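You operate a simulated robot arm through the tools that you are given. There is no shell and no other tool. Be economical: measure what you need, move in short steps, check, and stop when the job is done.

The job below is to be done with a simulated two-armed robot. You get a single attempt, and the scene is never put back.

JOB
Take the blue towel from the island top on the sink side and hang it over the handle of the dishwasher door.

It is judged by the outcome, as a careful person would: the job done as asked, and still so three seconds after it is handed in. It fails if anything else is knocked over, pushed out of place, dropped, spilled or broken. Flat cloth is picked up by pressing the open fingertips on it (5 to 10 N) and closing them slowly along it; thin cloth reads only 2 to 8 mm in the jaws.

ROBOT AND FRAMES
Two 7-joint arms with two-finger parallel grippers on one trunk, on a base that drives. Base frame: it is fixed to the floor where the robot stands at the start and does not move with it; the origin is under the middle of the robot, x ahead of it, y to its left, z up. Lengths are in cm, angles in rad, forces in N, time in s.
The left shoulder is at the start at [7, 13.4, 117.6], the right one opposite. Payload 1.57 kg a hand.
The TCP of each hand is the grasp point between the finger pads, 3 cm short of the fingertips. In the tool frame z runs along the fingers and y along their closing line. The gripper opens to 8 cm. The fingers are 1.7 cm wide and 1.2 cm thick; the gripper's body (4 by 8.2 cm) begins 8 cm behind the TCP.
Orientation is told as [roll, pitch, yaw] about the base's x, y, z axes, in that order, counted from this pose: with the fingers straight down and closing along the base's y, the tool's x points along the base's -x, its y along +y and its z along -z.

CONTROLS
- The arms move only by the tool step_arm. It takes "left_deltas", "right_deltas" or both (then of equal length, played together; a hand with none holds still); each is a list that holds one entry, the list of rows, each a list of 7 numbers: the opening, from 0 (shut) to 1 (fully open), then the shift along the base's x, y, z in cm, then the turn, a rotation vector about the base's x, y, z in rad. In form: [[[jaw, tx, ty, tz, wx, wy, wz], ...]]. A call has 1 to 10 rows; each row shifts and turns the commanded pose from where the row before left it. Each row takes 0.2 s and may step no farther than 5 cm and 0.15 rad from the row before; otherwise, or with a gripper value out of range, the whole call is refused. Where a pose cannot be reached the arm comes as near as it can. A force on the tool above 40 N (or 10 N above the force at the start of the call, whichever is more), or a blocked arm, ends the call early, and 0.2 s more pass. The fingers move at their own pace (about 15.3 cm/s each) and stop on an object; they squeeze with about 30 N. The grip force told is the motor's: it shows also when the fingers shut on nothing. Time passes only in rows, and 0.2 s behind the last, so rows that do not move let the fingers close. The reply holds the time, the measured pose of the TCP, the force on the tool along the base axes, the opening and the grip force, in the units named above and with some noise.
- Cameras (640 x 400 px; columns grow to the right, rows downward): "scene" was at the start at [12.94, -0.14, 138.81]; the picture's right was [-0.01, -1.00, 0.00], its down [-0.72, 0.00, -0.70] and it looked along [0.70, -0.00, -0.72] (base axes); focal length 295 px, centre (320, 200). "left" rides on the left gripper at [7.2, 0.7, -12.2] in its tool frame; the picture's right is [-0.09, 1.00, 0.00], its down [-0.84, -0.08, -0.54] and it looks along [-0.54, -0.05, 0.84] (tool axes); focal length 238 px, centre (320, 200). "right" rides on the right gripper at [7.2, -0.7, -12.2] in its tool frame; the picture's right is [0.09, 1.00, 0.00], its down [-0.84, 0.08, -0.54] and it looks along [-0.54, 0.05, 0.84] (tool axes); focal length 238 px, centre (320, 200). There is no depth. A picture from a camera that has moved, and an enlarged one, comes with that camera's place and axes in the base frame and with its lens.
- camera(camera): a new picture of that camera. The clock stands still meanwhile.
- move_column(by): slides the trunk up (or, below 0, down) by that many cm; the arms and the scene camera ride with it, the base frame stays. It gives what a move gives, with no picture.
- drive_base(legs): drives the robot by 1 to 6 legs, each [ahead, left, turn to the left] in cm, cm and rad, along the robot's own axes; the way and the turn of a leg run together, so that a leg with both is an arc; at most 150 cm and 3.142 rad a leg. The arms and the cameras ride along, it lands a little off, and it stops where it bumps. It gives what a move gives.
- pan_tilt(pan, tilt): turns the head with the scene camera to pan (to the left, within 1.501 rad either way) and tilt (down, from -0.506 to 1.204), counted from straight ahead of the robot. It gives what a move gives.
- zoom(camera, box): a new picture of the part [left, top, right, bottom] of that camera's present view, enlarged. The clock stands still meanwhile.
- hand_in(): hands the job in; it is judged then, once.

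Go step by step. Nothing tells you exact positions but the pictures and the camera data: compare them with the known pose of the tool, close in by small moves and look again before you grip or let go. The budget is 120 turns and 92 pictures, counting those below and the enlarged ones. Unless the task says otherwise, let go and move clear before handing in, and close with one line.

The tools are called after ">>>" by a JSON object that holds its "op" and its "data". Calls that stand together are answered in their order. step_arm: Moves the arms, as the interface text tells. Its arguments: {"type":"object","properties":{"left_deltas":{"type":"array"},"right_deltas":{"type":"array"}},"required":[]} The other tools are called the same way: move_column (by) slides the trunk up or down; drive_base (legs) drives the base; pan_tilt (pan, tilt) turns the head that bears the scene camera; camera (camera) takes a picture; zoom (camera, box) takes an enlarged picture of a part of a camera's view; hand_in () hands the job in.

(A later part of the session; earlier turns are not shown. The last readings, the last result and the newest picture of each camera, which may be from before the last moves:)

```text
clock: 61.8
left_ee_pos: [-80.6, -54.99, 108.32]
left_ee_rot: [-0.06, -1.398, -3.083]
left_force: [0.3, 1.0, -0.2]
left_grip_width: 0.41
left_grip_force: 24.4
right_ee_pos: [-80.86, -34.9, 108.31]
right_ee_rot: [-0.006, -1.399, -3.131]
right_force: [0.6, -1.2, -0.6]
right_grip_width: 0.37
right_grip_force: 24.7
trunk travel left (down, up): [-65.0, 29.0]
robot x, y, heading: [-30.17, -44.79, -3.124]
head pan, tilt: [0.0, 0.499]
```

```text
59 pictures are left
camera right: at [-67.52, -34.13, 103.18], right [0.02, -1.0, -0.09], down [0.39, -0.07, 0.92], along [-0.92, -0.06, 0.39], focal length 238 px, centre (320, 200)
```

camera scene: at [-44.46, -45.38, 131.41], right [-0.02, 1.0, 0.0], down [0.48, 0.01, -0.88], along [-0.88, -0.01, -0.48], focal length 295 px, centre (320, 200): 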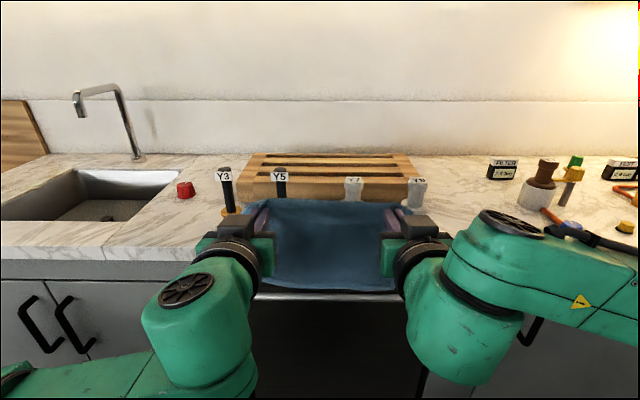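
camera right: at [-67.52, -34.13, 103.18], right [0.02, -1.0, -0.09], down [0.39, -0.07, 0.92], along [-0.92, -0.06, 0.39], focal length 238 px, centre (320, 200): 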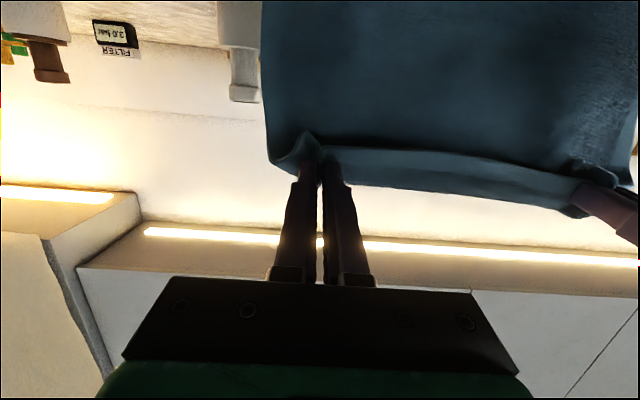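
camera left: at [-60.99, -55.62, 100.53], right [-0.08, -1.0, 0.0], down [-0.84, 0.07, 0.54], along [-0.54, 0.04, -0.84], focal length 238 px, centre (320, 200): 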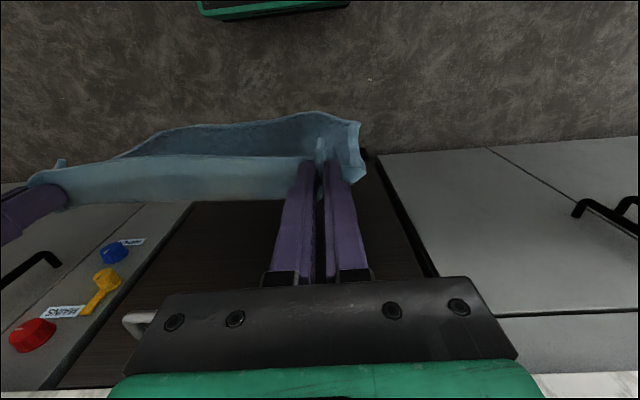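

The level pose works. The tail must hang on the door side, though, so I need a grip about 7 cm in from the far hem. I'll put the towel back on the island and regrip it there, starting by undoing the rotation and raising the trunk.

>>> {"op": "step_arm", "data": {"left_deltas": [[[0, 1.4, 0, 0, 0, -0.14, 0], [0, 1.4, 0, 0, 0, -0.14, 0], [0, 1.4, 0, 0, 0, -0.14, 0], [0, 1.4, 0, 0, 0, -0.14, 0], [0, 1.4, 0, 0, 0, -0.14, 0], [0, 1.4, 0, 0, 0, -0.14, 0], [0, 1.4, 0, 0, 0, -0.14, 0], [0, 1.4, 0, 0, 0, -0.14, 0], [0, 1.4, 0, 0, 0, -0.14, 0], [0, 0, 0, 0, 0, -0.14, 0]]], "right_deltas": [[[0, 1.4, 0, 0, 0, -0.14, 0], [0, 1.4, 0, 0, 0, -0.14, 0], [0, 1.4, 0, 0, 0, -0.14, 0], [0, 1.4, 0, 0, 0, -0.14, 0], [0, 1.4, 0, 0, 0, -0.14, 0], [0, 1.4, 0, 0, 0, -0.14, 0], [0, 1.4, 0, 0, 0, -0.14, 0], [0, 1.4, 0, 0, 0, -0.14, 0], [0, 1.4, 0, 0, 0, -0.14, 0], [0, 0, 0, 0, 0, -0.14, 0]]]}}

>>> {"op": "move_column", "data": {"by": 20}}

>>> {"op": "drive_base", "data": {"legs": [[0, -45, 0], [0, 0, 3.124], [30, 0, 0]]}}

>>> {"op": "pan_tilt", "data": {"pan": 0, "tilt": 0.95}}

>>> {"op": "camera", "data": {"camera": "scene"}}

```text
clock: 64.0
left_ee_pos: [-68.41, -55.2, 108.38]
left_ee_rot: [-0.002, 0.004, -3.131]
left_force: [-0.3, 3.7, -0.5]
left_grip_width: 0.41
left_grip_force: 24.9
right_ee_pos: [-68.57, -34.81, 108.24]
right_ee_rot: [0.007, 0.006, -3.141]
right_force: [-0.3, -1.8, -0.8]
right_grip_width: 0.36
right_grip_force: 24.5
trunk travel left (down, up): [-65.0, 29.0]
robot x, y, heading: [-30.3, -44.88, -3.121]
head pan, tilt: [0.0, 0.499]
```

```text
clock: 66.2
left_ee_pos: [-68.19, -55.03, 128.28]
left_ee_rot: [-0.001, -0.002, -3.132]
left_force: [-0.7, 2.4, -0.5]
left_grip_width: 0.42
left_grip_force: 24.7
right_ee_pos: [-68.42, -34.68, 128.36]
right_ee_rot: [0.007, 0.004, -3.141]
right_force: [0.1, -2.5, 0.4]
right_grip_width: 0.36
right_grip_force: 24.7
trunk travel left (down, up): [-85.0, 9.0]
robot x, y, heading: [-30.32, -44.85, -3.127]
head pan, tilt: [0.0, 0.499]
```

```text
clock: 78.0
left_ee_pos: [36.88, 13.37, 128.35]
left_ee_rot: [-0.001, -0.002, 0.033]
left_force: [-0.4, -1.5, 0.0]
left_grip_width: 0.43
left_grip_force: 25.0
right_ee_pos: [37.56, -6.91, 128.41]
right_ee_rot: [0.007, 0.002, 0.027]
right_force: [0.0, 1.4, -0.3]
right_grip_width: 0.35
right_grip_force: 24.6
trunk travel left (down, up): [-85.0, 9.0]
robot x, y, heading: [-0.78, 2.62, 0.042]
head pan, tilt: [0.0, 0.499]
```

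```text
clock: 78.9
left_ee_pos: [37.2, 13.42, 128.37]
left_ee_rot: [-0.001, 0.0, 0.033]
left_force: [0.1, -2.0, -0.9]
left_grip_width: 0.43
left_grip_force: 24.6
right_ee_pos: [37.87, -6.91, 128.32]
right_ee_rot: [0.007, 0.003, 0.025]
right_force: [-0.2, 2.1, -0.5]
right_grip_width: 0.33
right_grip_force: 24.6
trunk travel left (down, up): [-85.0, 9.0]
robot x, y, heading: [-0.43, 2.43, 0.04]
head pan, tilt: [0.0, 0.949]
```

```text
58 pictures are left
camera scene: at [11.65, 2.9, 147.65], right [0.04, -1.0, 0.0], down [-0.81, -0.03, -0.58], along [0.58, 0.02, -0.81], focal length 295 px, centre (320, 200)
```

scene: 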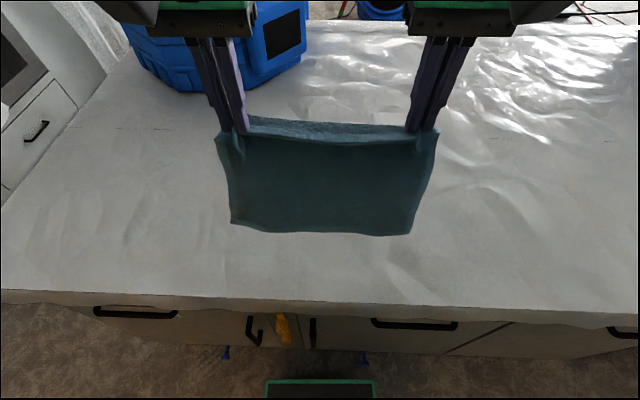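

The towel is over the island again. I'll move the hands forward, touch its lower edge down and swing back and down, so it lies flat with the held edge near x 31.

>>> {"op": "step_arm", "data": {"left_deltas": [[[0, 3.8, 0, -1.4, 0, 0, 0], [0, 3.8, 0, -1.4, 0, 0, 0], [0, 3.8, 0, -1.4, 0, 0, 0], [0, 3.8, 0, -1.4, 0, 0, 0], [0, 3.8, 0, -1.4, 0, 0, 0], [0, 0, 0, -0.5, 0, 0, 0], [0, 0, 0, 0, 0, 0, 0]]], "right_deltas": [[[0, 3.8, 0, -1.4, 0, 0, 0], [0, 3.8, 0, -1.4, 0, 0, 0], [0, 3.8, 0, -1.4, 0, 0, 0], [0, 3.8, 0, -1.4, 0, 0, 0], [0, 3.8, 0, -1.4, 0, 0, 0], [0, 0, 0, -0.5, 0, 0, 0], [0, 0, 0, 0, 0, 0, 0]]]}}

>>> {"op": "step_arm", "data": {"left_deltas": [[[0, -3.35, 0, -0.45, 0, 0, 0], [0, -3.35, 0, -0.45, 0, 0, 0], [0, -3.15, 0, -1.3, 0, 0, 0], [0, -3.15, 0, -1.3, 0, 0, 0], [0, -2.7, 0, -2.05, 0, 0, 0], [0, -2.7, 0, -2.05, 0, 0, 0], [0, -2.0, 0, -2.7, 0, 0, 0], [0, -2.0, 0, -2.7, 0, 0, 0], [0, -1.0, 0, -3.1, 0, 0, 0], [0, -1.0, 0, -3.1, 0, 0, 0]]], "right_deltas": [[[0, -3.35, 0, -0.45, 0, 0, 0], [0, -3.35, 0, -0.45, 0, 0, 0], [0, -3.15, 0, -1.3, 0, 0, 0], [0, -3.15, 0, -1.3, 0, 0, 0], [0, -2.7, 0, -2.05, 0, 0, 0], [0, -2.7, 0, -2.05, 0, 0, 0], [0, -2.0, 0, -2.7, 0, 0, 0], [0, -2.0, 0, -2.7, 0, 0, 0], [0, -1.0, 0, -3.1, 0, 0, 0], [0, -1.0, 0, -3.1, 0, 0, 0]]]}}

>>> {"op": "camera", "data": {"camera": "scene"}}

```text
clock: 80.5
left_ee_pos: [56.04, 13.17, 120.93]
left_ee_rot: [-0.001, -0.002, 0.03]
left_force: [0.7, -2.1, -0.3]
left_grip_width: 0.41
left_grip_force: 24.5
right_ee_pos: [57.08, -7.11, 120.88]
right_ee_rot: [0.006, 0.002, 0.024]
right_force: [0.6, 1.9, 1.0]
right_grip_width: 0.32
right_grip_force: 24.8
trunk travel left (down, up): [-85.0, 9.0]
robot x, y, heading: [-0.66, 2.41, 0.041]
head pan, tilt: [0.0, 0.949]
```

```text
clock: 82.7
left_ee_pos: [31.62, 13.18, 101.58]
left_ee_rot: [-0.002, 0.0, 0.034]
left_force: [-0.6, -1.0, 0.1]
left_grip_width: 0.45
left_grip_force: 24.4
right_ee_pos: [32.33, -6.87, 101.48]
right_ee_rot: [0.008, 0.001, 0.025]
right_force: [-1.1, 0.3, -1.4]
right_grip_width: 0.31
right_grip_force: 24.3
trunk travel left (down, up): [-85.0, 9.0]
robot x, y, heading: [-0.82, 2.46, 0.039]
head pan, tilt: [0.0, 0.949]
```

```text
57 pictures are left
camera scene: at [11.54, 2.89, 147.66], right [0.04, -1.0, 0.0], down [-0.81, -0.03, -0.58], along [0.58, 0.02, -0.81], focal length 295 px, centre (320, 200)
```

scene: 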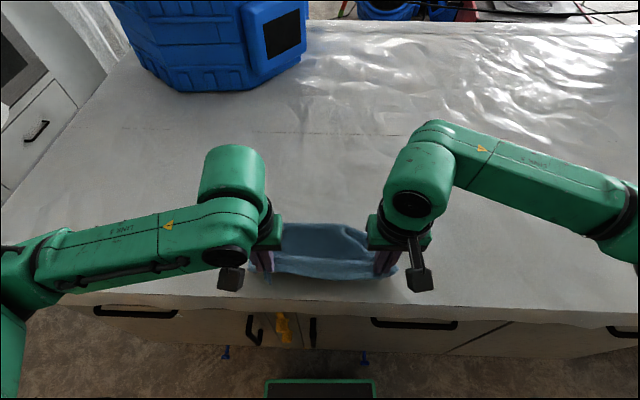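

The towel may be folded near its far end. I'll check with a hand camera and a zoom.

>>> {"op": "zoom", "data": {"camera": "scene", "box": [220, 200, 440, 310]}}

>>> {"op": "camera", "data": {"camera": "right"}}

>>> {"op": "camera", "data": {"camera": "left"}}

```text
2.91 times, centred on (330, 255) of scene
camera zoom: at [11.54, 2.89, 147.66], right [0.04, -1.0, 0.0], down [-0.81, -0.03, -0.58], along [0.58, 0.02, -0.81], focal length 858 px, centre (291, 40)
```

zoom: 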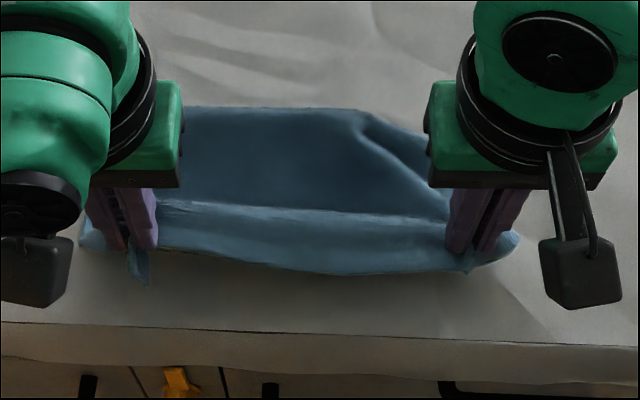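

```text
55 pictures are left
camera right: at [25.33, -7.9, 113.62], right [-0.12, 0.99, 0.01], down [0.84, 0.09, 0.54], along [0.54, 0.07, -0.84], focal length 238 px, centre (320, 200)
```

right: 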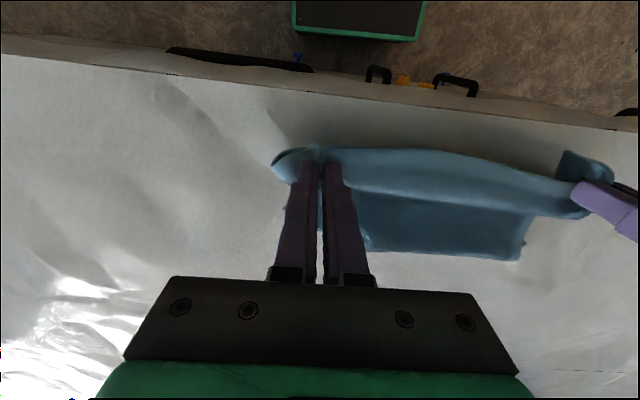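

```text
54 pictures are left
camera left: at [24.4, 13.64, 113.78], right [0.06, 1.0, 0.0], down [0.84, -0.05, 0.54], along [0.54, -0.03, -0.84], focal length 238 px, centre (320, 200)
```

left: 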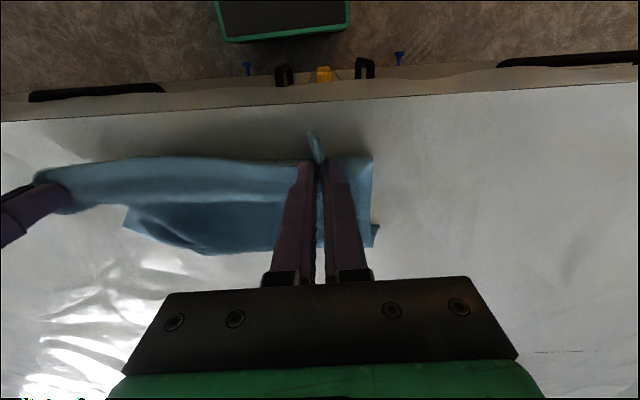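

The far part is curled under, so I'll lift and lay it again more slowly, letting the lower edge drag a little to flatten it.

>>> {"op": "step_arm", "data": {"left_deltas": [[[0, 1, 0, 4, 0, 0, 0], [0, 1, 0, 4, 0, 0, 0], [0, 1, 0, 4, 0, 0, 0], [0, 1, 0, 4, 0, 0, 0], [0, 1, 0, 4, 0, 0, 0], [0, 4, 0, 2, 0, 0, 0], [0, 4, 0, 0, 0, 0, 0], [0, 4, 0, 0, 0, 0, 0], [0, 4, 0, 0, 0, 0, 0], [0, 4, 0, 0, 0, 0, 0]]], "right_deltas": [[[0, 1, 0, 4, 0, 0, 0], [0, 1, 0, 4, 0, 0, 0], [0, 1, 0, 4, 0, 0, 0], [0, 1, 0, 4, 0, 0, 0], [0, 1, 0, 4, 0, 0, 0], [0, 4, 0, 2, 0, 0, 0], [0, 4, 0, 0, 0, 0, 0], [0, 4, 0, 0, 0, 0, 0], [0, 4, 0, 0, 0, 0, 0], [0, 4, 0, 0, 0, 0, 0]]]}}

>>> {"op": "step_arm", "data": {"left_deltas": [[[0, 0, 0, 0, 0, 0, 0], [0, 0, 0, 0, 0, 0, 0], [0, 0, 0, -1, 0, 0, 0], [0, 0, 0, -1, 0, 0, 0], [0, 0, 0, -1, 0, 0, 0], [0, -0.5, 0, -1, 0, 0, 0], [0, -0.8, 0, -1, 0, 0, 0], [0, -1, 0, -1, 0, 0, 0], [0, -1, 0, -1, 0, 0, 0], [0, 0, 0, 0, 0, 0, 0]]], "right_deltas": [[[0, 0, 0, 0, 0, 0, 0], [0, 0, 0, 0, 0, 0, 0], [0, 0, 0, -1, 0, 0, 0], [0, 0, 0, -1, 0, 0, 0], [0, 0, 0, -1, 0, 0, 0], [0, -0.5, 0, -1, 0, 0, 0], [0, -0.8, 0, -1, 0, 0, 0], [0, -1, 0, -1, 0, 0, 0], [0, -1, 0, -1, 0, 0, 0], [0, 0, 0, 0, 0, 0, 0]]]}}

>>> {"op": "camera", "data": {"camera": "scene"}}

>>> {"op": "camera", "data": {"camera": "left"}}

```text
clock: 84.9
left_ee_pos: [57.09, 13.22, 123.5]
left_ee_rot: [0.001, 0.0, 0.028]
left_force: [0.6, -1.5, -0.3]
left_grip_width: 0.45
left_grip_force: 24.9
right_ee_pos: [57.09, -6.82, 123.67]
right_ee_rot: [0.007, 0.004, 0.026]
right_force: [-1.0, 1.2, -0.2]
right_grip_width: 0.36
right_grip_force: 24.0
right hand out of reach, approached as far as the arm can: row 10
trunk travel left (down, up): [-85.0, 9.0]
robot x, y, heading: [-0.56, 2.25, 0.037]
head pan, tilt: [0.0, 0.949]
```

```text
clock: 87.1
left_ee_pos: [53.54, 13.46, 116.67]
left_ee_rot: [-0.002, 0.0, 0.033]
left_force: [0.8, -1.3, -0.3]
left_grip_width: 0.43
left_grip_force: 24.5
right_ee_pos: [53.14, -7.06, 116.63]
right_ee_rot: [0.007, 0.001, 0.024]
right_force: [-0.5, 2.5, 0.4]
right_grip_width: 0.34
right_grip_force: 24.5
trunk travel left (down, up): [-85.0, 9.0]
robot x, y, heading: [-0.89, 2.29, 0.039]
head pan, tilt: [0.0, 0.949]
```

```text
53 pictures are left
camera scene: at [11.58, 2.91, 147.65], right [0.04, -1.0, 0.0], down [-0.81, -0.03, -0.58], along [0.58, 0.02, -0.81], focal length 295 px, centre (320, 200)
```

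scene: 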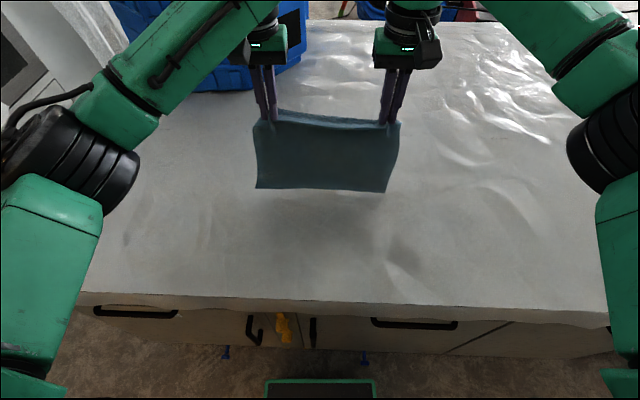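

```text
52 pictures are left
camera left: at [46.24, 13.88, 128.85], right [0.06, 1.0, 0.0], down [0.84, -0.05, 0.54], along [0.54, -0.03, -0.84], focal length 238 px, centre (320, 200)
```

left: 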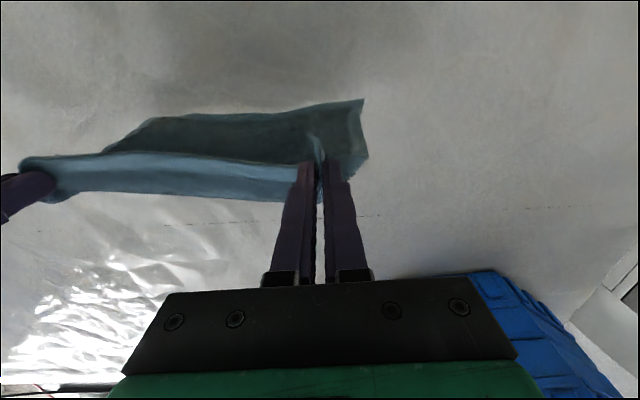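

The towel hangs about 22 cm and its lower edge is just touching at x ≈ 52. I'll swing back and down slowly.

>>> {"op": "step_arm", "data": {"left_deltas": [[[0, -1, 0, -0.5, 0, 0, 0], [0, -1.5, 0, -0.5, 0, 0, 0], [0, -1.8, 0, -0.5, 0, 0, 0], [0, -1.8, 0, -0.6, 0, 0, 0], [0, -1.8, 0, -0.7, 0, 0, 0], [0, -1.8, 0, -0.8, 0, 0, 0], [0, -1.7, 0, -0.9, 0, 0, 0], [0, -1.7, 0, -1, 0, 0, 0], [0, -1.5, 0, -1.2, 0, 0, 0], [0, -1.5, 0, -1.3, 0, 0, 0]]], "right_deltas": [[[0, -1, 0, -0.5, 0, 0, 0], [0, -1.5, 0, -0.5, 0, 0, 0], [0, -1.8, 0, -0.5, 0, 0, 0], [0, -1.8, 0, -0.6, 0, 0, 0], [0, -1.8, 0, -0.7, 0, 0, 0], [0, -1.8, 0, -0.8, 0, 0, 0], [0, -1.7, 0, -0.9, 0, 0, 0], [0, -1.7, 0, -1, 0, 0, 0], [0, -1.5, 0, -1.2, 0, 0, 0], [0, -1.5, 0, -1.3, 0, 0, 0]]]}}

>>> {"op": "camera", "data": {"camera": "left"}}

```text
clock: 89.3
left_ee_pos: [37.33, 13.4, 108.66]
left_ee_rot: [-0.003, -0.003, 0.033]
left_force: [-0.9, -1.2, 0.3]
left_grip_width: 0.43
left_grip_force: 25.3
right_ee_pos: [36.77, -6.88, 108.82]
right_ee_rot: [0.006, 0.001, 0.024]
right_force: [-0.2, 1.4, 0.4]
right_grip_width: 0.29
right_grip_force: 25.2
trunk travel left (down, up): [-85.0, 9.0]
robot x, y, heading: [-0.85, 2.63, 0.041]
head pan, tilt: [0.0, 0.949]
```

```text
51 pictures are left
camera left: at [30.09, 13.81, 120.83], right [0.06, 1.0, 0.0], down [0.84, -0.05, 0.54], along [0.54, -0.03, -0.84], focal length 238 px, centre (320, 200)
```

left: 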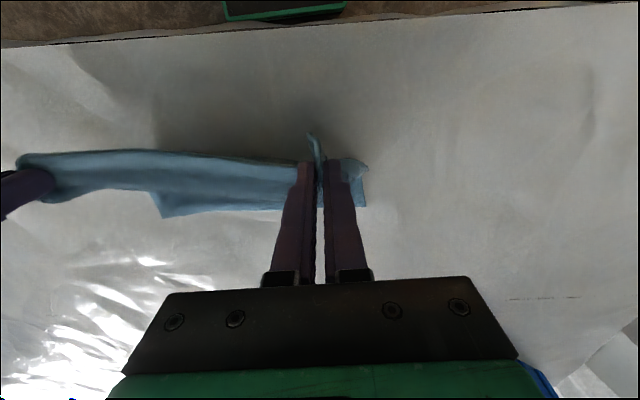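

The far edge is staying put at x ≈ 51, so the towel is unrolling. I'll continue.

>>> {"op": "step_arm", "data": {"left_deltas": [[[0, -1.5, 0, -1, 0, 0, 0], [0, -1.5, 0, -1.2, 0, 0, 0], [0, -1.3, 0, -1.3, 0, 0, 0], [0, -1.2, 0, -1.5, 0, 0, 0], [0, -1, 0, -1.6, 0, 0, 0], [0, -0.8, 0, -1.7, 0, 0, 0], [0, -0.6, 0, -1.7, 0, 0, 0], [0, -0.4, 0, -1.5, 0, 0, 0], [0, 0, 0, 0, 0, 0, 0]]], "right_deltas": [[[0, -1.5, 0, -1, 0, 0, 0], [0, -1.5, 0, -1.2, 0, 0, 0], [0, -1.3, 0, -1.3, 0, 0, 0], [0, -1.2, 0, -1.5, 0, 0, 0], [0, -1, 0, -1.6, 0, 0, 0], [0, -0.8, 0, -1.7, 0, 0, 0], [0, -0.6, 0, -1.7, 0, 0, 0], [0, -0.4, 0, -1.5, 0, 0, 0], [0, 0, 0, 0, 0, 0, 0]]]}}

>>> {"op": "camera", "data": {"camera": "left"}}

>>> {"op": "camera", "data": {"camera": "scene"}}

```text
clock: 91.3
left_ee_pos: [29.05, 13.4, 97.06]
left_ee_rot: [-0.003, 0.001, 0.033]
left_force: [0.1, -1.8, -0.2]
left_grip_width: 0.39
left_grip_force: 24.6
right_ee_pos: [28.67, -6.89, 97.08]
right_ee_rot: [0.007, 0.005, 0.026]
right_force: [0.8, 1.7, -0.6]
right_grip_width: 0.34
right_grip_force: 24.8
trunk travel left (down, up): [-85.0, 9.0]
robot x, y, heading: [-0.3, 2.64, 0.039]
head pan, tilt: [0.0, 0.949]
```

```text
50 pictures are left
camera left: at [21.85, 13.87, 109.31], right [0.06, 1.0, 0.0], down [0.84, -0.05, 0.54], along [0.54, -0.03, -0.84], focal length 238 px, centre (320, 200)
```

left: 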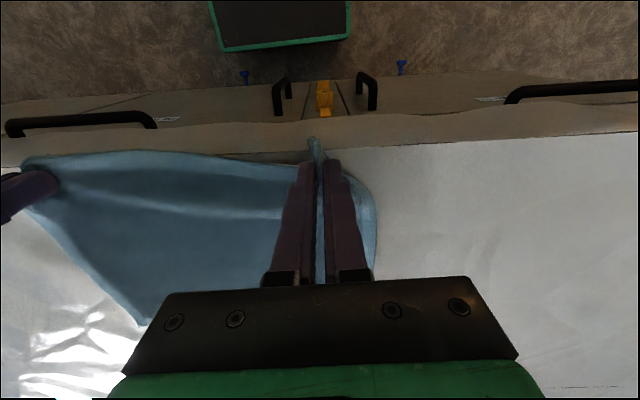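

```text
49 pictures are left
camera scene: at [11.57, 2.9, 147.65], right [0.04, -1.0, 0.0], down [-0.81, -0.03, -0.58], along [0.58, 0.02, -0.81], focal length 295 px, centre (320, 200)
```

scene: 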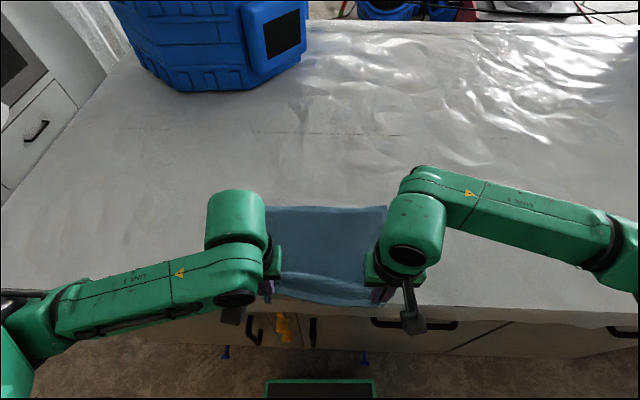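

The towel lies flat. I'll lower the last centimetre, release, lift and retract the hands to look.

>>> {"op": "step_arm", "data": {"left_deltas": [[[0, 0.5, 0, -0.8, 0, 0, 0], [0, 0.3, 0, -0.5, 0, 0, 0], [0.15, 0, 0, 0, 0, 0, 0], [0.3, 0, 0, 0, 0, 0, 0], [0.5, 0, 0, 0, 0, 0, 0], [0.5, 0, 0, 2, 0, 0, 0], [0.5, 0, 0, 3, 0, 0, 0], [0.5, 0, 4, 4, 0, 0, 0], [0.5, 0, 4, 4, 0, 0, 0], [0.5, 0, 4, 3, 0, 0, 0]]], "right_deltas": [[[0, 0.5, 0, -0.8, 0, 0, 0], [0, 0.3, 0, -0.5, 0, 0, 0], [0.15, 0, 0, 0, 0, 0, 0], [0.3, 0, 0, 0, 0, 0, 0], [0.5, 0, 0, 0, 0, 0, 0], [0.5, 0, 0, 2, 0, 0, 0], [0.5, 0, 0, 3, 0, 0, 0], [0.5, 0, -4, 4, 0, 0, 0], [0.5, 0, -4, 4, 0, 0, 0], [0.5, 0, -4, 3, 0, 0, 0]]]}}

>>> {"op": "camera", "data": {"camera": "scene"}}

```text
refused: row 8 steps farther than a row can; nothing moved
```

```text
48 pictures are left
camera scene: at [11.57, 2.9, 147.65], right [0.04, -1.0, 0.0], down [-0.81, -0.03, -0.58], along [0.58, 0.02, -0.81], focal length 295 px, centre (320, 200)
```

scene: 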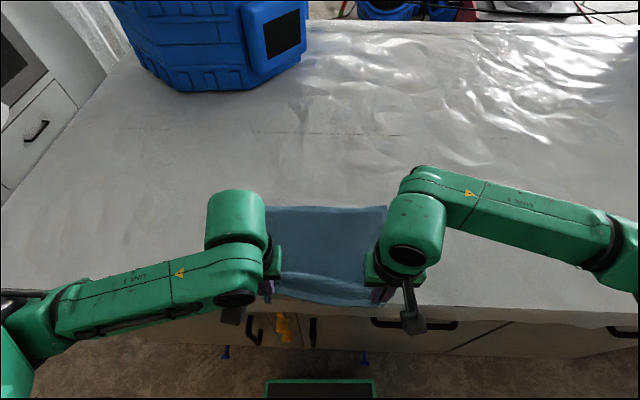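

One row stepped too far and the call was refused, so I'll repeat it with smaller steps.

>>> {"op": "step_arm", "data": {"left_deltas": [[[0, 0.5, 0, -0.8, 0, 0, 0], [0, 0.3, 0, -0.5, 0, 0, 0], [0.15, 0, 0, 0, 0, 0, 0], [0.3, 0, 0, 0, 0, 0, 0], [0.5, 0, 0, 0, 0, 0, 0], [0.5, 0, 0, 2, 0, 0, 0], [0.5, 0, 0, 3, 0, 0, 0], [0.5, 0, 3, 3, 0, 0, 0], [0.5, 0, 3, 3, 0, 0, 0], [0.5, 0, 4, 2, 0, 0, 0]]], "right_deltas": [[[0, 0.5, 0, -0.8, 0, 0, 0], [0, 0.3, 0, -0.5, 0, 0, 0], [0.15, 0, 0, 0, 0, 0, 0], [0.3, 0, 0, 0, 0, 0, 0], [0.5, 0, 0, 0, 0, 0, 0], [0.5, 0, 0, 2, 0, 0, 0], [0.5, 0, 0, 3, 0, 0, 0], [0.5, 0, -3, 3, 0, 0, 0], [0.5, 0, -3, 3, 0, 0, 0], [0.5, 0, -4, 2, 0, 0, 0]]]}}

>>> {"op": "camera", "data": {"camera": "scene"}}

>>> {"op": "camera", "data": {"camera": "left"}}

>>> {"op": "camera", "data": {"camera": "right"}}

```text
clock: 93.5
left_ee_pos: [32.88, 21.19, 103.52]
left_ee_rot: [-0.004, -0.002, 0.032]
left_force: [0.5, 0.8, 0.5]
left_grip_width: 4.02
left_grip_force: 0.1
left hand out of reach, approached as far as the arm can: row 8, 9
right_ee_pos: [29.23, -16.74, 108.92]
right_ee_rot: [0.005, 0.001, 0.025]
right_force: [-1.1, 0.7, -1.1]
right_grip_width: 4.0
right_grip_force: 0.0
trunk travel left (down, up): [-85.0, 9.0]
robot x, y, heading: [-0.85, 2.21, 0.042]
head pan, tilt: [0.0, 0.949]
```

```text
47 pictures are left
camera scene: at [11.31, 3.12, 147.67], right [0.04, -1.0, 0.0], down [-0.81, -0.03, -0.58], along [0.58, 0.02, -0.81], focal length 295 px, centre (320, 200)
```

scene: 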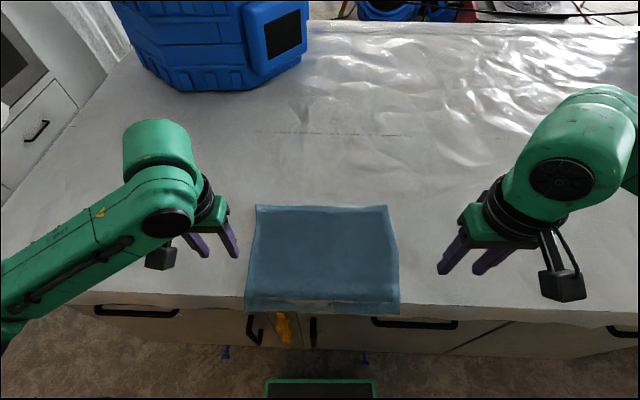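

```text
46 pictures are left
camera left: at [25.63, 21.63, 115.77], right [0.06, 1.0, 0.0], down [0.84, -0.05, 0.54], along [0.54, -0.03, -0.84], focal length 238 px, centre (320, 200)
```

left: 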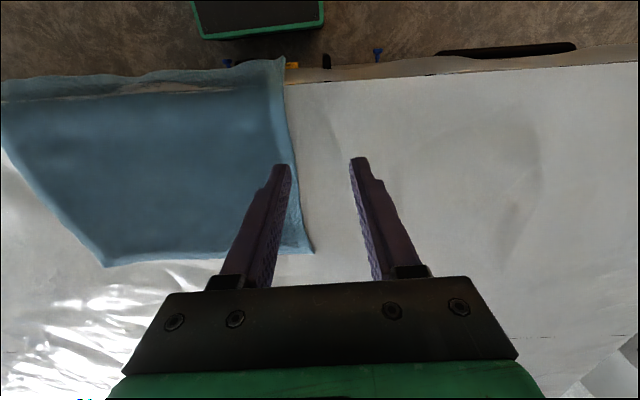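

```text
45 pictures are left
camera right: at [22.24, -17.7, 121.12], right [-0.12, 0.99, 0.01], down [0.84, 0.1, 0.54], along [0.54, 0.07, -0.84], focal length 238 px, centre (320, 200)
```

right: 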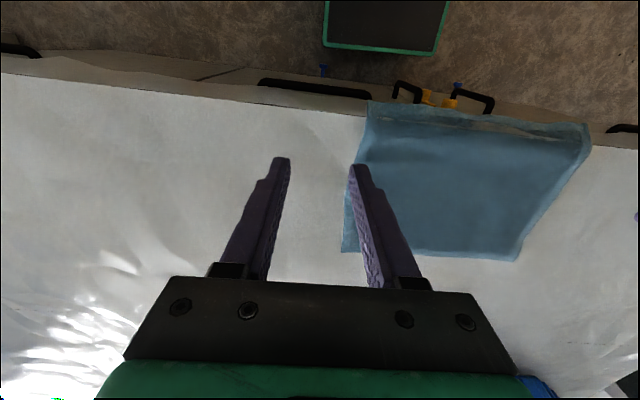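

The towel is flat, with its far edge at x ≈ 49.3 (left) to 50.5 (right). I'll bring the hands to about 7 cm inside it, at (42.6, 15) and (43.4, −6.6).

>>> {"op": "step_arm", "data": {"left_deltas": [[[0.55, 1.94, -1.24, -1.3, 0, 0, 0], [0.55, 1.94, -1.24, -1.3, 0, 0, 0], [0.55, 1.94, -1.24, -1.3, 0, 0, 0], [0.55, 1.94, -1.24, -1.3, 0, 0, 0], [0.55, 1.94, -1.24, 0, 0, 0, 0]]], "right_deltas": [[[0.55, 2.83, 2.03, -2.2, 0, 0, 0], [0.55, 2.83, 2.03, -2.2, 0, 0, 0], [0.55, 2.83, 2.03, -2.2, 0, 0, 0], [0.55, 2.83, 2.03, -2.2, 0, 0, 0], [0.55, 2.83, 2.03, -2.0, 0, 0, 0]]]}}

>>> {"op": "camera", "data": {"camera": "left"}}

>>> {"op": "camera", "data": {"camera": "right"}}

```text
clock: 94.7
left_ee_pos: [42.85, 14.62, 98.31]
left_ee_rot: [-0.003, 0.003, 0.033]
left_force: [0.2, 0.0, -0.2]
left_grip_width: 4.39
left_grip_force: 0.1
right_ee_pos: [43.77, -6.44, 97.98]
right_ee_rot: [0.008, 0.003, 0.026]
right_force: [0.7, 0.4, -0.1]
right_grip_width: 4.4
right_grip_force: 0.1
trunk travel left (down, up): [-85.0, 9.0]
robot x, y, heading: [-0.52, 2.45, 0.036]
head pan, tilt: [0.0, 0.949]
```

```text
44 pictures are left
camera left: at [35.69, 15.08, 110.53], right [0.06, 1.0, 0.0], down [0.84, -0.05, 0.54], along [0.54, -0.03, -0.84], focal length 238 px, centre (320, 200)
```

left: 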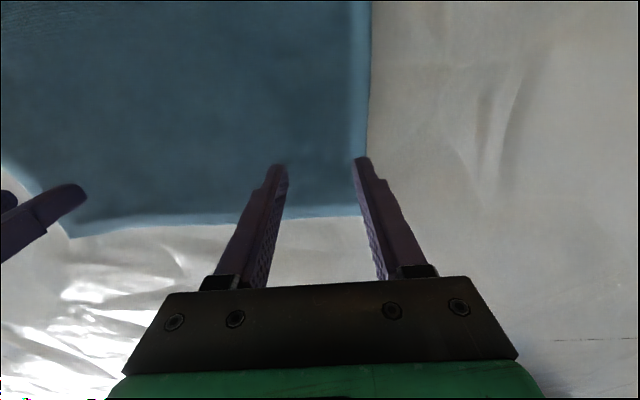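

```text
43 pictures are left
camera right: at [36.79, -7.41, 110.16], right [-0.12, 0.99, 0.01], down [0.84, 0.09, 0.54], along [0.53, 0.07, -0.84], focal length 238 px, centre (320, 200)
```

right: 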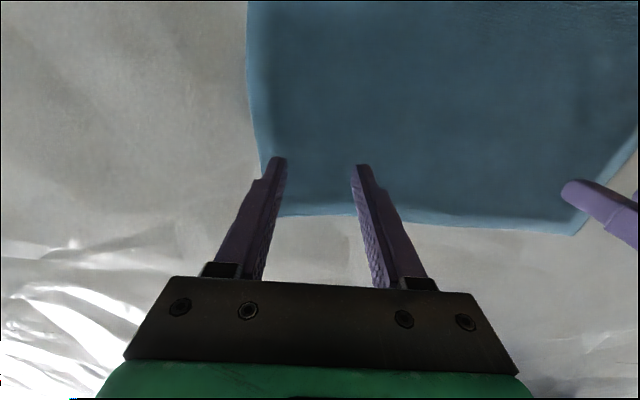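

The tail will be 6.2–6.9 cm. I'll nudge the hands inward, set the right one back 0.5 cm, and lower to touch.

>>> {"op": "step_arm", "data": {"left_deltas": [[[0.55, 0, -0.8, -1, 0, 0, 0], [0.55, 0, 0, -1, 0, 0, 0], [0.55, 0, 0, -0.7, 0, 0, 0], [0.55, 0, 0, -0.2, 0, 0, 0], [0.55, 0, 0, 0, 0, 0, 0]]], "right_deltas": [[[0.55, -0.5, 0.8, -1, 0, 0, 0], [0.55, 0, 0, -0.8, 0, 0, 0], [0.55, 0, 0, -0.5, 0, 0, 0], [0.55, 0, 0, -0.2, 0, 0, 0], [0.55, 0, 0, 0, 0, 0, 0]]]}}

```text
clock: 95.9
left_ee_pos: [42.72, 13.72, 95.41]
left_ee_rot: [-0.001, 0.0, 0.034]
left_force: [-0.6, 0.5, 0.3]
left_grip_width: 4.37
left_grip_force: 0.1
right_ee_pos: [43.17, -5.98, 95.7]
right_ee_rot: [0.008, 0.003, 0.025]
right_force: [-0.7, 0.8, -0.5]
right_grip_width: 4.42
right_grip_force: 0.1
trunk travel left (down, up): [-85.0, 9.0]
robot x, y, heading: [-0.45, 2.42, 0.043]
head pan, tilt: [0.0, 0.949]
```

>>> {"op": "step_arm", "data": {"left_deltas": [[[0.55, 0, 0, -0.15, 0, 0, 0], [0.55, 0, 0, -0.1, 0, 0, 0], [0.55, 0, 0, 0, 0, 0, 0]]], "right_deltas": [[[0.55, 0, 0, -0.25, 0, 0, 0], [0.55, 0, 0, -0.15, 0, 0, 0], [0.55, 0, 0, 0, 0, 0, 0]]]}}

```text
clock: 96.7
left_ee_pos: [42.75, 13.73, 95.3]
left_ee_rot: [-0.002, -0.002, 0.034]
left_force: [1.5, -2.0, 7.5]
left_grip_width: 4.38
left_grip_force: 0.0
right_ee_pos: [43.11, -6.06, 95.37]
right_ee_rot: [0.009, 0.001, 0.025]
right_force: [1.2, 1.1, 7.9]
right_grip_width: 4.37
right_grip_force: 0.0
trunk travel left (down, up): [-85.0, 9.0]
robot x, y, heading: [-0.61, 2.59, 0.037]
head pan, tilt: [0.0, 0.949]
```

Both hands press with about 7.5 N. I'll close slowly.

>>> {"op": "step_arm", "data": {"left_deltas": [[[0.48, 0, 0, 0, 0, 0, 0], [0.41, 0, 0, 0, 0, 0, 0], [0.34, 0, 0, 0, 0, 0, 0], [0.27, 0, 0, 0, 0, 0, 0], [0.2, 0, 0, 0, 0, 0, 0], [0.13, 0, 0, 0, 0, 0, 0], [0.07, 0, 0, 0, 0, 0, 0], [0.0, 0, 0, 0, 0, 0, 0], [0, 0, 0, 0, 0, 0, 0]]], "right_deltas": [[[0.48, 0, 0, 0, 0, 0, 0], [0.41, 0, 0, 0, 0, 0, 0], [0.34, 0, 0, 0, 0, 0, 0], [0.27, 0, 0, 0, 0, 0, 0], [0.2, 0, 0, 0, 0, 0, 0], [0.13, 0, 0, 0, 0, 0, 0], [0.07, 0, 0, 0, 0, 0, 0], [0.0, 0, 0, 0, 0, 0, 0], [0, 0, 0, 0, 0, 0, 0]]]}}

>>> {"op": "step_arm", "data": {"left_deltas": [[[0, 0, -0.2, 1, 0, 0, 0], [0, 0, -0.2, 2, 0, 0, 0], [0, 0, 0, 3, 0, 0, 0], [0, 0, 0, 3, 0, 0, 0], [0, 0, 0, 3, 0, 0, 0], [0, 0, 0, 3, 0, 0, 0], [0, 0, 0, 3, 0, 0, 0], [0, 0, 0, 3, 0, 0, 0]]], "right_deltas": [[[0, 0, 0.2, 1, 0, 0, 0], [0, 0, 0.2, 2, 0, 0, 0], [0, 0, 0, 3, 0, 0, 0], [0, 0, 0, 3, 0, 0, 0], [0, 0, 0, 3, 0, 0, 0], [0, 0, 0, 3, 0, 0, 0], [0, 0, 0, 3, 0, 0, 0], [0, 0, 0, 3, 0, 0, 0]]]}}

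>>> {"op": "camera", "data": {"camera": "scene"}}

>>> {"op": "camera", "data": {"camera": "left"}}

```text
clock: 98.7
left_ee_pos: [42.6, 13.66, 95.24]
left_ee_rot: [-0.001, -0.002, 0.031]
left_force: [-0.2, -8.8, 7.4]
left_grip_width: 0.45
left_grip_force: 24.9
right_ee_pos: [42.86, -5.95, 95.19]
right_ee_rot: [0.01, -0.001, 0.024]
right_force: [-1.3, 9.5, 8.5]
right_grip_width: 0.36
right_grip_force: 24.4
trunk travel left (down, up): [-85.0, 9.0]
robot x, y, heading: [-0.49, 2.48, 0.042]
head pan, tilt: [0.0, 0.949]
```

```text
clock: 100.5
left_ee_pos: [42.7, 13.21, 116.3]
left_ee_rot: [0.0, 0.002, 0.034]
left_force: [0.1, -1.1, 0.2]
left_grip_width: 0.45
left_grip_force: 24.6
right_ee_pos: [43.28, -5.63, 116.22]
right_ee_rot: [0.007, 0.002, 0.026]
right_force: [-0.8, 0.8, -0.1]
right_grip_width: 0.36
right_grip_force: 24.6
trunk travel left (down, up): [-85.0, 9.0]
robot x, y, heading: [-0.59, 2.51, 0.039]
head pan, tilt: [0.0, 0.949]
```

```text
42 pictures are left
camera scene: at [11.46, 2.92, 147.65], right [0.04, -1.0, 0.0], down [-0.81, -0.03, -0.58], along [0.58, 0.02, -0.81], focal length 295 px, centre (320, 200)
```

scene: 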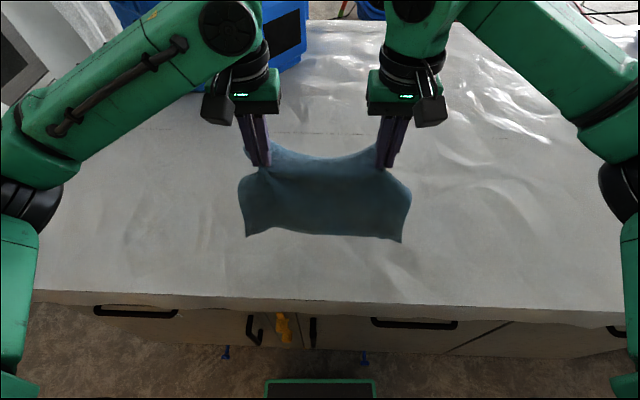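

```text
41 pictures are left
camera left: at [35.51, 13.71, 128.6], right [0.06, 1.0, 0.0], down [0.84, -0.05, 0.54], along [0.54, -0.03, -0.84], focal length 238 px, centre (320, 200)
```

left: 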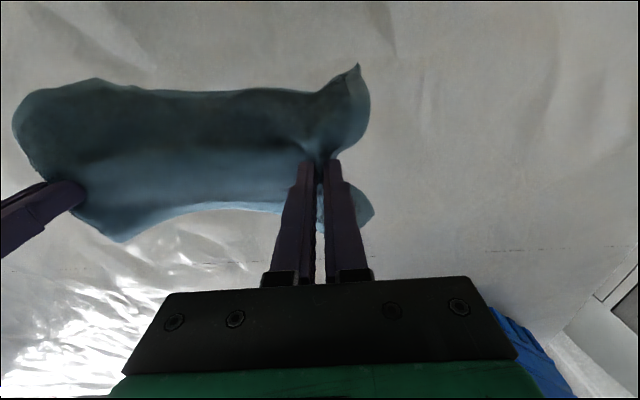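

The towel now hangs tent-like, with a tail on the far side. I'll raise it, back off and go to the dishwasher again.

>>> {"op": "move_column", "data": {"by": 8}}

>>> {"op": "drive_base", "data": {"legs": [[-30, 0, 0], [0, 0, 3.1], [0, 48, 0]]}}

>>> {"op": "pan_tilt", "data": {"pan": 0, "tilt": 0.6}}

>>> {"op": "camera", "data": {"camera": "scene"}}

```text
clock: 101.7
left_ee_pos: [42.83, 13.14, 124.35]
left_ee_rot: [-0.002, 0.0, 0.034]
left_force: [-0.1, -1.1, 0.6]
left_grip_width: 0.44
left_grip_force: 25.0
right_ee_pos: [43.45, -5.65, 124.01]
right_ee_rot: [0.008, 0.004, 0.026]
right_force: [-0.5, 0.7, 0.1]
right_grip_width: 0.36
right_grip_force: 24.5
trunk travel left (down, up): [-93.0, 1.0]
robot x, y, heading: [-0.42, 2.54, 0.041]
head pan, tilt: [0.0, 0.949]
```

```text
clock: 113.5
left_ee_pos: [-73.6, -55.58, 124.29]
left_ee_rot: [-0.001, 0.0, -3.138]
left_force: [0.4, 1.1, 0.5]
left_grip_width: 0.43
left_grip_force: 24.7
right_ee_pos: [-73.46, -36.75, 124.07]
right_ee_rot: [0.01, 0.003, 3.138]
right_force: [-0.9, -0.9, -0.1]
right_grip_width: 0.36
right_grip_force: 24.4
trunk travel left (down, up): [-93.0, 1.0]
robot x, y, heading: [-29.66, -46.26, -3.127]
head pan, tilt: [0.0, 0.949]
```

```text
clock: 114.3
left_ee_pos: [-73.49, -55.9, 124.28]
left_ee_rot: [0.0, -0.001, -3.138]
left_force: [0.1, 1.7, -0.7]
left_grip_width: 0.43
left_grip_force: 25.1
right_ee_pos: [-73.63, -37.08, 124.15]
right_ee_rot: [0.007, 0.006, 3.138]
right_force: [-0.3, -0.9, 0.1]
right_grip_width: 0.37
right_grip_force: 24.0
trunk travel left (down, up): [-93.0, 1.0]
robot x, y, heading: [-30.19, -46.23, -3.129]
head pan, tilt: [0.0, 0.6]
```

```text
40 pictures are left
camera scene: at [-43.87, -46.66, 158.48], right [-0.01, 1.0, 0.0], down [0.57, 0.01, -0.82], along [-0.82, -0.01, -0.57], focal length 295 px, centre (320, 200)
```

scene: 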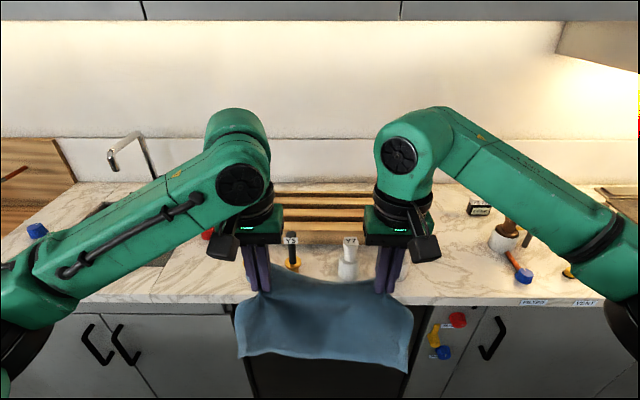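

Both hands are in front of the handle, with the towel spanning y ≈ −61 to −32. I'll rotate the fingers level while still well above and clear.

>>> {"op": "step_arm", "data": {"left_deltas": [[[0, -0.8, 0, 0, 0, 0.15, 0], [0, -0.8, 0, 0, 0, 0.15, 0], [0, -0.8, 0, 0, 0, 0.15, 0], [0, -0.8, 0, 0, 0, 0.15, 0], [0, -0.8, 0, 0, 0, 0.15, 0], [0, -0.8, 0, 0, 0, 0.15, 0], [0, -0.8, 0, 0, 0, 0.15, 0], [0, -0.7, 0, 0, 0, 0.15, 0], [0, -0.7, 0, 0, 0, 0.15, 0], [0, 0, 0, 0, 0, 0.15, 0]]], "right_deltas": [[[0, -0.8, 0, 0, 0, 0.15, 0], [0, -0.8, 0, 0, 0, 0.15, 0], [0, -0.8, 0, 0, 0, 0.15, 0], [0, -0.8, 0, 0, 0, 0.15, 0], [0, -0.8, 0, 0, 0, 0.15, 0], [0, -0.8, 0, 0, 0, 0.15, 0], [0, -0.8, 0, 0, 0, 0.15, 0], [0, -0.7, 0, 0, 0, 0.15, 0], [0, -0.7, 0, 0, 0, 0.15, 0], [0, 0, 0, 0, 0, 0.15, 0]]]}}

>>> {"op": "camera", "data": {"camera": "scene"}}

>>> {"op": "camera", "data": {"camera": "right"}}

```text
clock: 116.5
left_ee_pos: [-80.53, -56.49, 124.17]
left_ee_rot: [-0.128, -1.499, -3.016]
left_force: [-0.4, 0.4, -0.4]
left_grip_width: 0.4
left_grip_force: 25.1
right_ee_pos: [-80.41, -37.66, 124.14]
right_ee_rot: [-0.005, -1.498, -3.129]
right_force: [0.0, -0.1, -0.8]
right_grip_width: 0.35
right_grip_force: 25.0
trunk travel left (down, up): [-93.0, 1.0]
robot x, y, heading: [-29.62, -46.51, -3.129]
head pan, tilt: [0.0, 0.6]
```

```text
39 pictures are left
camera scene: at [-43.81, -47.47, 158.49], right [-0.01, 1.0, 0.01], down [0.56, 0.01, -0.83], along [-0.83, -0.01, -0.56], focal length 295 px, centre (320, 200)
```

scene: 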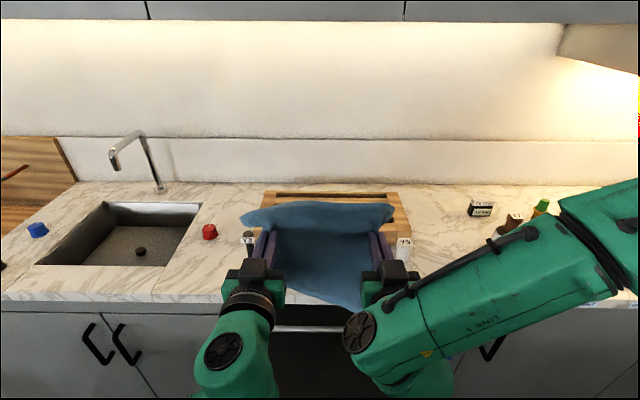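

```text
38 pictures are left
camera right: at [-67.7, -37.0, 117.86], right [0.02, -1.0, -0.09], down [0.48, -0.07, 0.87], along [-0.88, -0.06, 0.48], focal length 238 px, centre (320, 200)
```

right: 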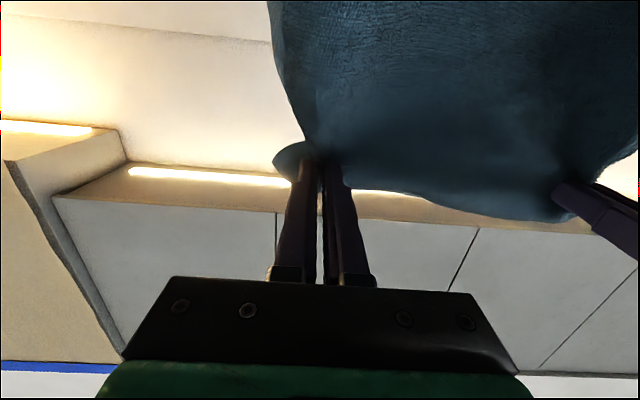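

>>> {"op": "zoom", "data": {"camera": "scene", "box": [210, 180, 450, 330]}}

```text
2.67 times, centred on (330, 255) of scene
camera zoom: at [-43.81, -47.47, 158.49], right [-0.01, 1.0, 0.01], down [0.56, 0.01, -0.83], along [-0.83, -0.01, -0.56], focal length 787 px, centre (293, 53)
```

zoom: 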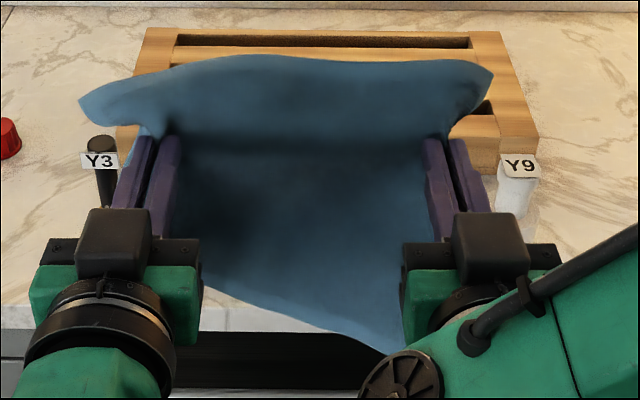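

With level fingers the tail sticks out like a visor and slightly up. Pitching the fingers 45° down will make the tail dip, and there is still room between lip and bar. I'll tilt back and then lower the trunk.

>>> {"op": "step_arm", "data": {"left_deltas": [[[0, 0, 0, 0, 0, -0.14, 0], [0, 0, 0, 0, 0, -0.14, 0], [0, 0, 0, 0, 0, -0.14, 0], [0, 0, 0, 0, 0, -0.14, 0], [0, 0, 0, 0, 0, -0.14, 0], [0, 0, 0, 0, 0, 0, 0]]], "right_deltas": [[[0, 0, 0, 0, 0, -0.14, 0], [0, 0, 0, 0, 0, -0.14, 0], [0, 0, 0, 0, 0, -0.14, 0], [0, 0, 0, 0, 0, -0.14, 0], [0, 0, 0, 0, 0, -0.14, 0], [0, 0, 0, 0, 0, 0, 0]]]}}

>>> {"op": "move_column", "data": {"by": -35}}

>>> {"op": "camera", "data": {"camera": "scene"}}

>>> {"op": "camera", "data": {"camera": "left"}}

```text
clock: 117.9
left_ee_pos: [-80.38, -55.82, 124.37]
left_ee_rot: [-0.006, -0.798, -3.138]
left_force: [-0.2, 1.4, -0.7]
left_grip_width: 0.43
left_grip_force: 24.9
right_ee_pos: [-80.57, -36.95, 124.22]
right_ee_rot: [0.012, -0.796, 3.136]
right_force: [-0.4, -0.7, -0.5]
right_grip_width: 0.35
right_grip_force: 24.6
trunk travel left (down, up): [-93.0, 1.0]
robot x, y, heading: [-29.42, -46.29, -3.132]
head pan, tilt: [0.0, 0.6]
```

```text
clock: 121.3
left_ee_pos: [-80.57, -55.92, 89.42]
left_ee_rot: [-0.004, -0.8, -3.136]
left_force: [-0.2, 1.7, 0.4]
left_grip_width: 0.44
left_grip_force: 24.9
right_ee_pos: [-80.51, -36.85, 89.19]
right_ee_rot: [0.011, -0.797, 3.136]
right_force: [0.0, -1.3, -0.1]
right_grip_width: 0.32
right_grip_force: 24.4
trunk travel left (down, up): [-58.0, 36.0]
robot x, y, heading: [-30.15, -46.1, -3.133]
head pan, tilt: [0.0, 0.6]
```

```text
36 pictures are left
camera scene: at [-43.85, -46.6, 123.49], right [-0.01, 1.0, 0.0], down [0.56, 0.01, -0.82], along [-0.82, -0.01, -0.57], focal length 295 px, centre (320, 200)
```

scene: 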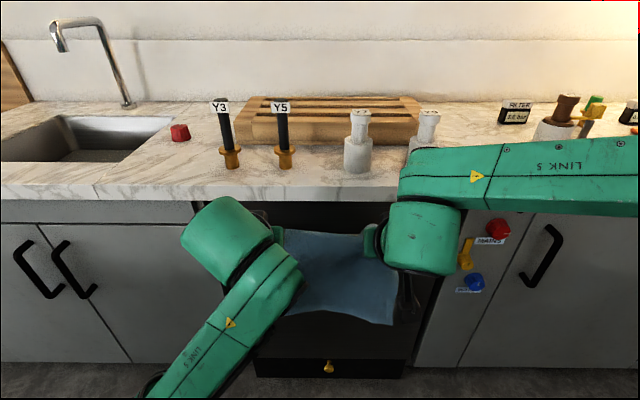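

```text
35 pictures are left
camera left: at [-66.83, -56.48, 92.75], right [-0.06, -1.0, 0.06], down [-0.2, 0.07, 0.98], along [-0.98, 0.05, -0.2], focal length 238 px, centre (320, 200)
```

left: 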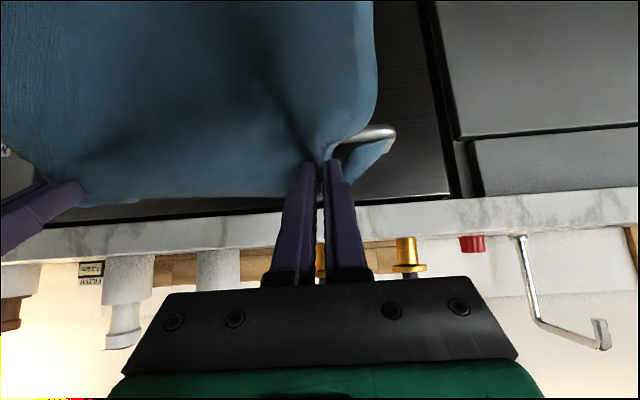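

The view is clear: the bar's left end is at z ≈ 79, the lip bottom at 88, and the tail pokes forward between them. I'll drive ahead 8 cm.

>>> {"op": "drive_base", "data": {"legs": [[8, 0, 0]]}}

>>> {"op": "camera", "data": {"camera": "left"}}

>>> {"op": "camera", "data": {"camera": "right"}}

>>> {"op": "camera", "data": {"camera": "scene"}}

```text
clock: 122.4
left_ee_pos: [-88.64, -55.91, 89.31]
left_ee_rot: [-0.007, -0.797, -3.137]
left_force: [-0.9, 1.2, -0.5]
left_grip_width: 0.41
left_grip_force: 25.0
right_ee_pos: [-88.64, -37.03, 89.25]
right_ee_rot: [0.011, -0.796, 3.133]
right_force: [-0.1, -1.8, 0.6]
right_grip_width: 0.36
right_grip_force: 24.5
trunk travel left (down, up): [-58.0, 36.0]
robot x, y, heading: [-37.87, -46.23, -3.133]
head pan, tilt: [0.0, 0.6]
```

```text
34 pictures are left
camera left: at [-74.91, -56.55, 92.72], right [-0.06, -1.0, 0.06], down [-0.2, 0.07, 0.98], along [-0.98, 0.05, -0.2], focal length 238 px, centre (320, 200)
```

left: 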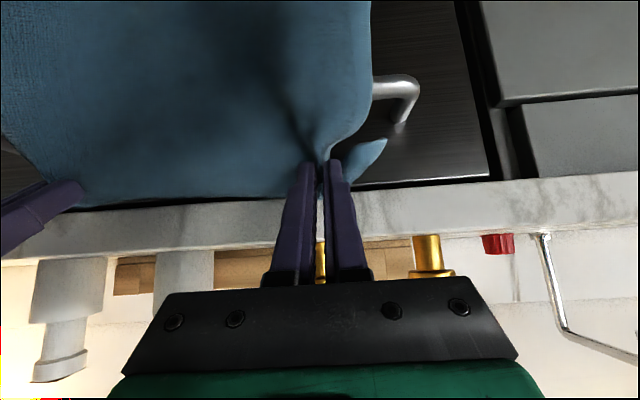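

```text
33 pictures are left
camera right: at [-74.77, -36.36, 92.47], right [0.07, -1.0, -0.06], down [-0.2, -0.07, 0.98], along [-0.98, -0.05, -0.2], focal length 238 px, centre (320, 200)
```

right: 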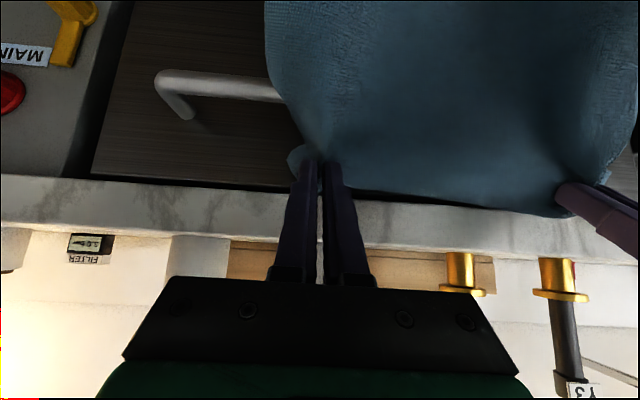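

```text
32 pictures are left
camera scene: at [-51.96, -46.68, 123.48], right [-0.01, 1.0, 0.0], down [0.57, 0.01, -0.82], along [-0.82, -0.01, -0.57], focal length 295 px, centre (320, 200)
```

scene: 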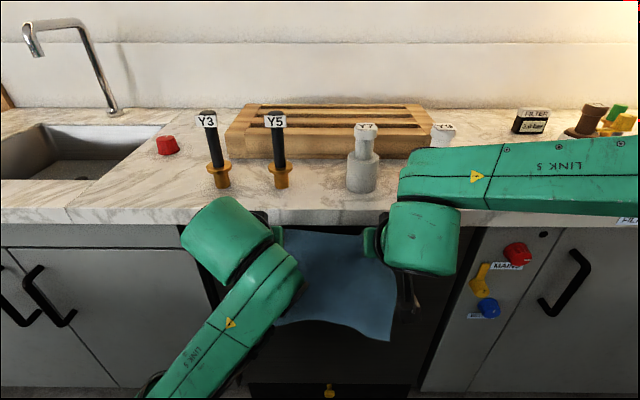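

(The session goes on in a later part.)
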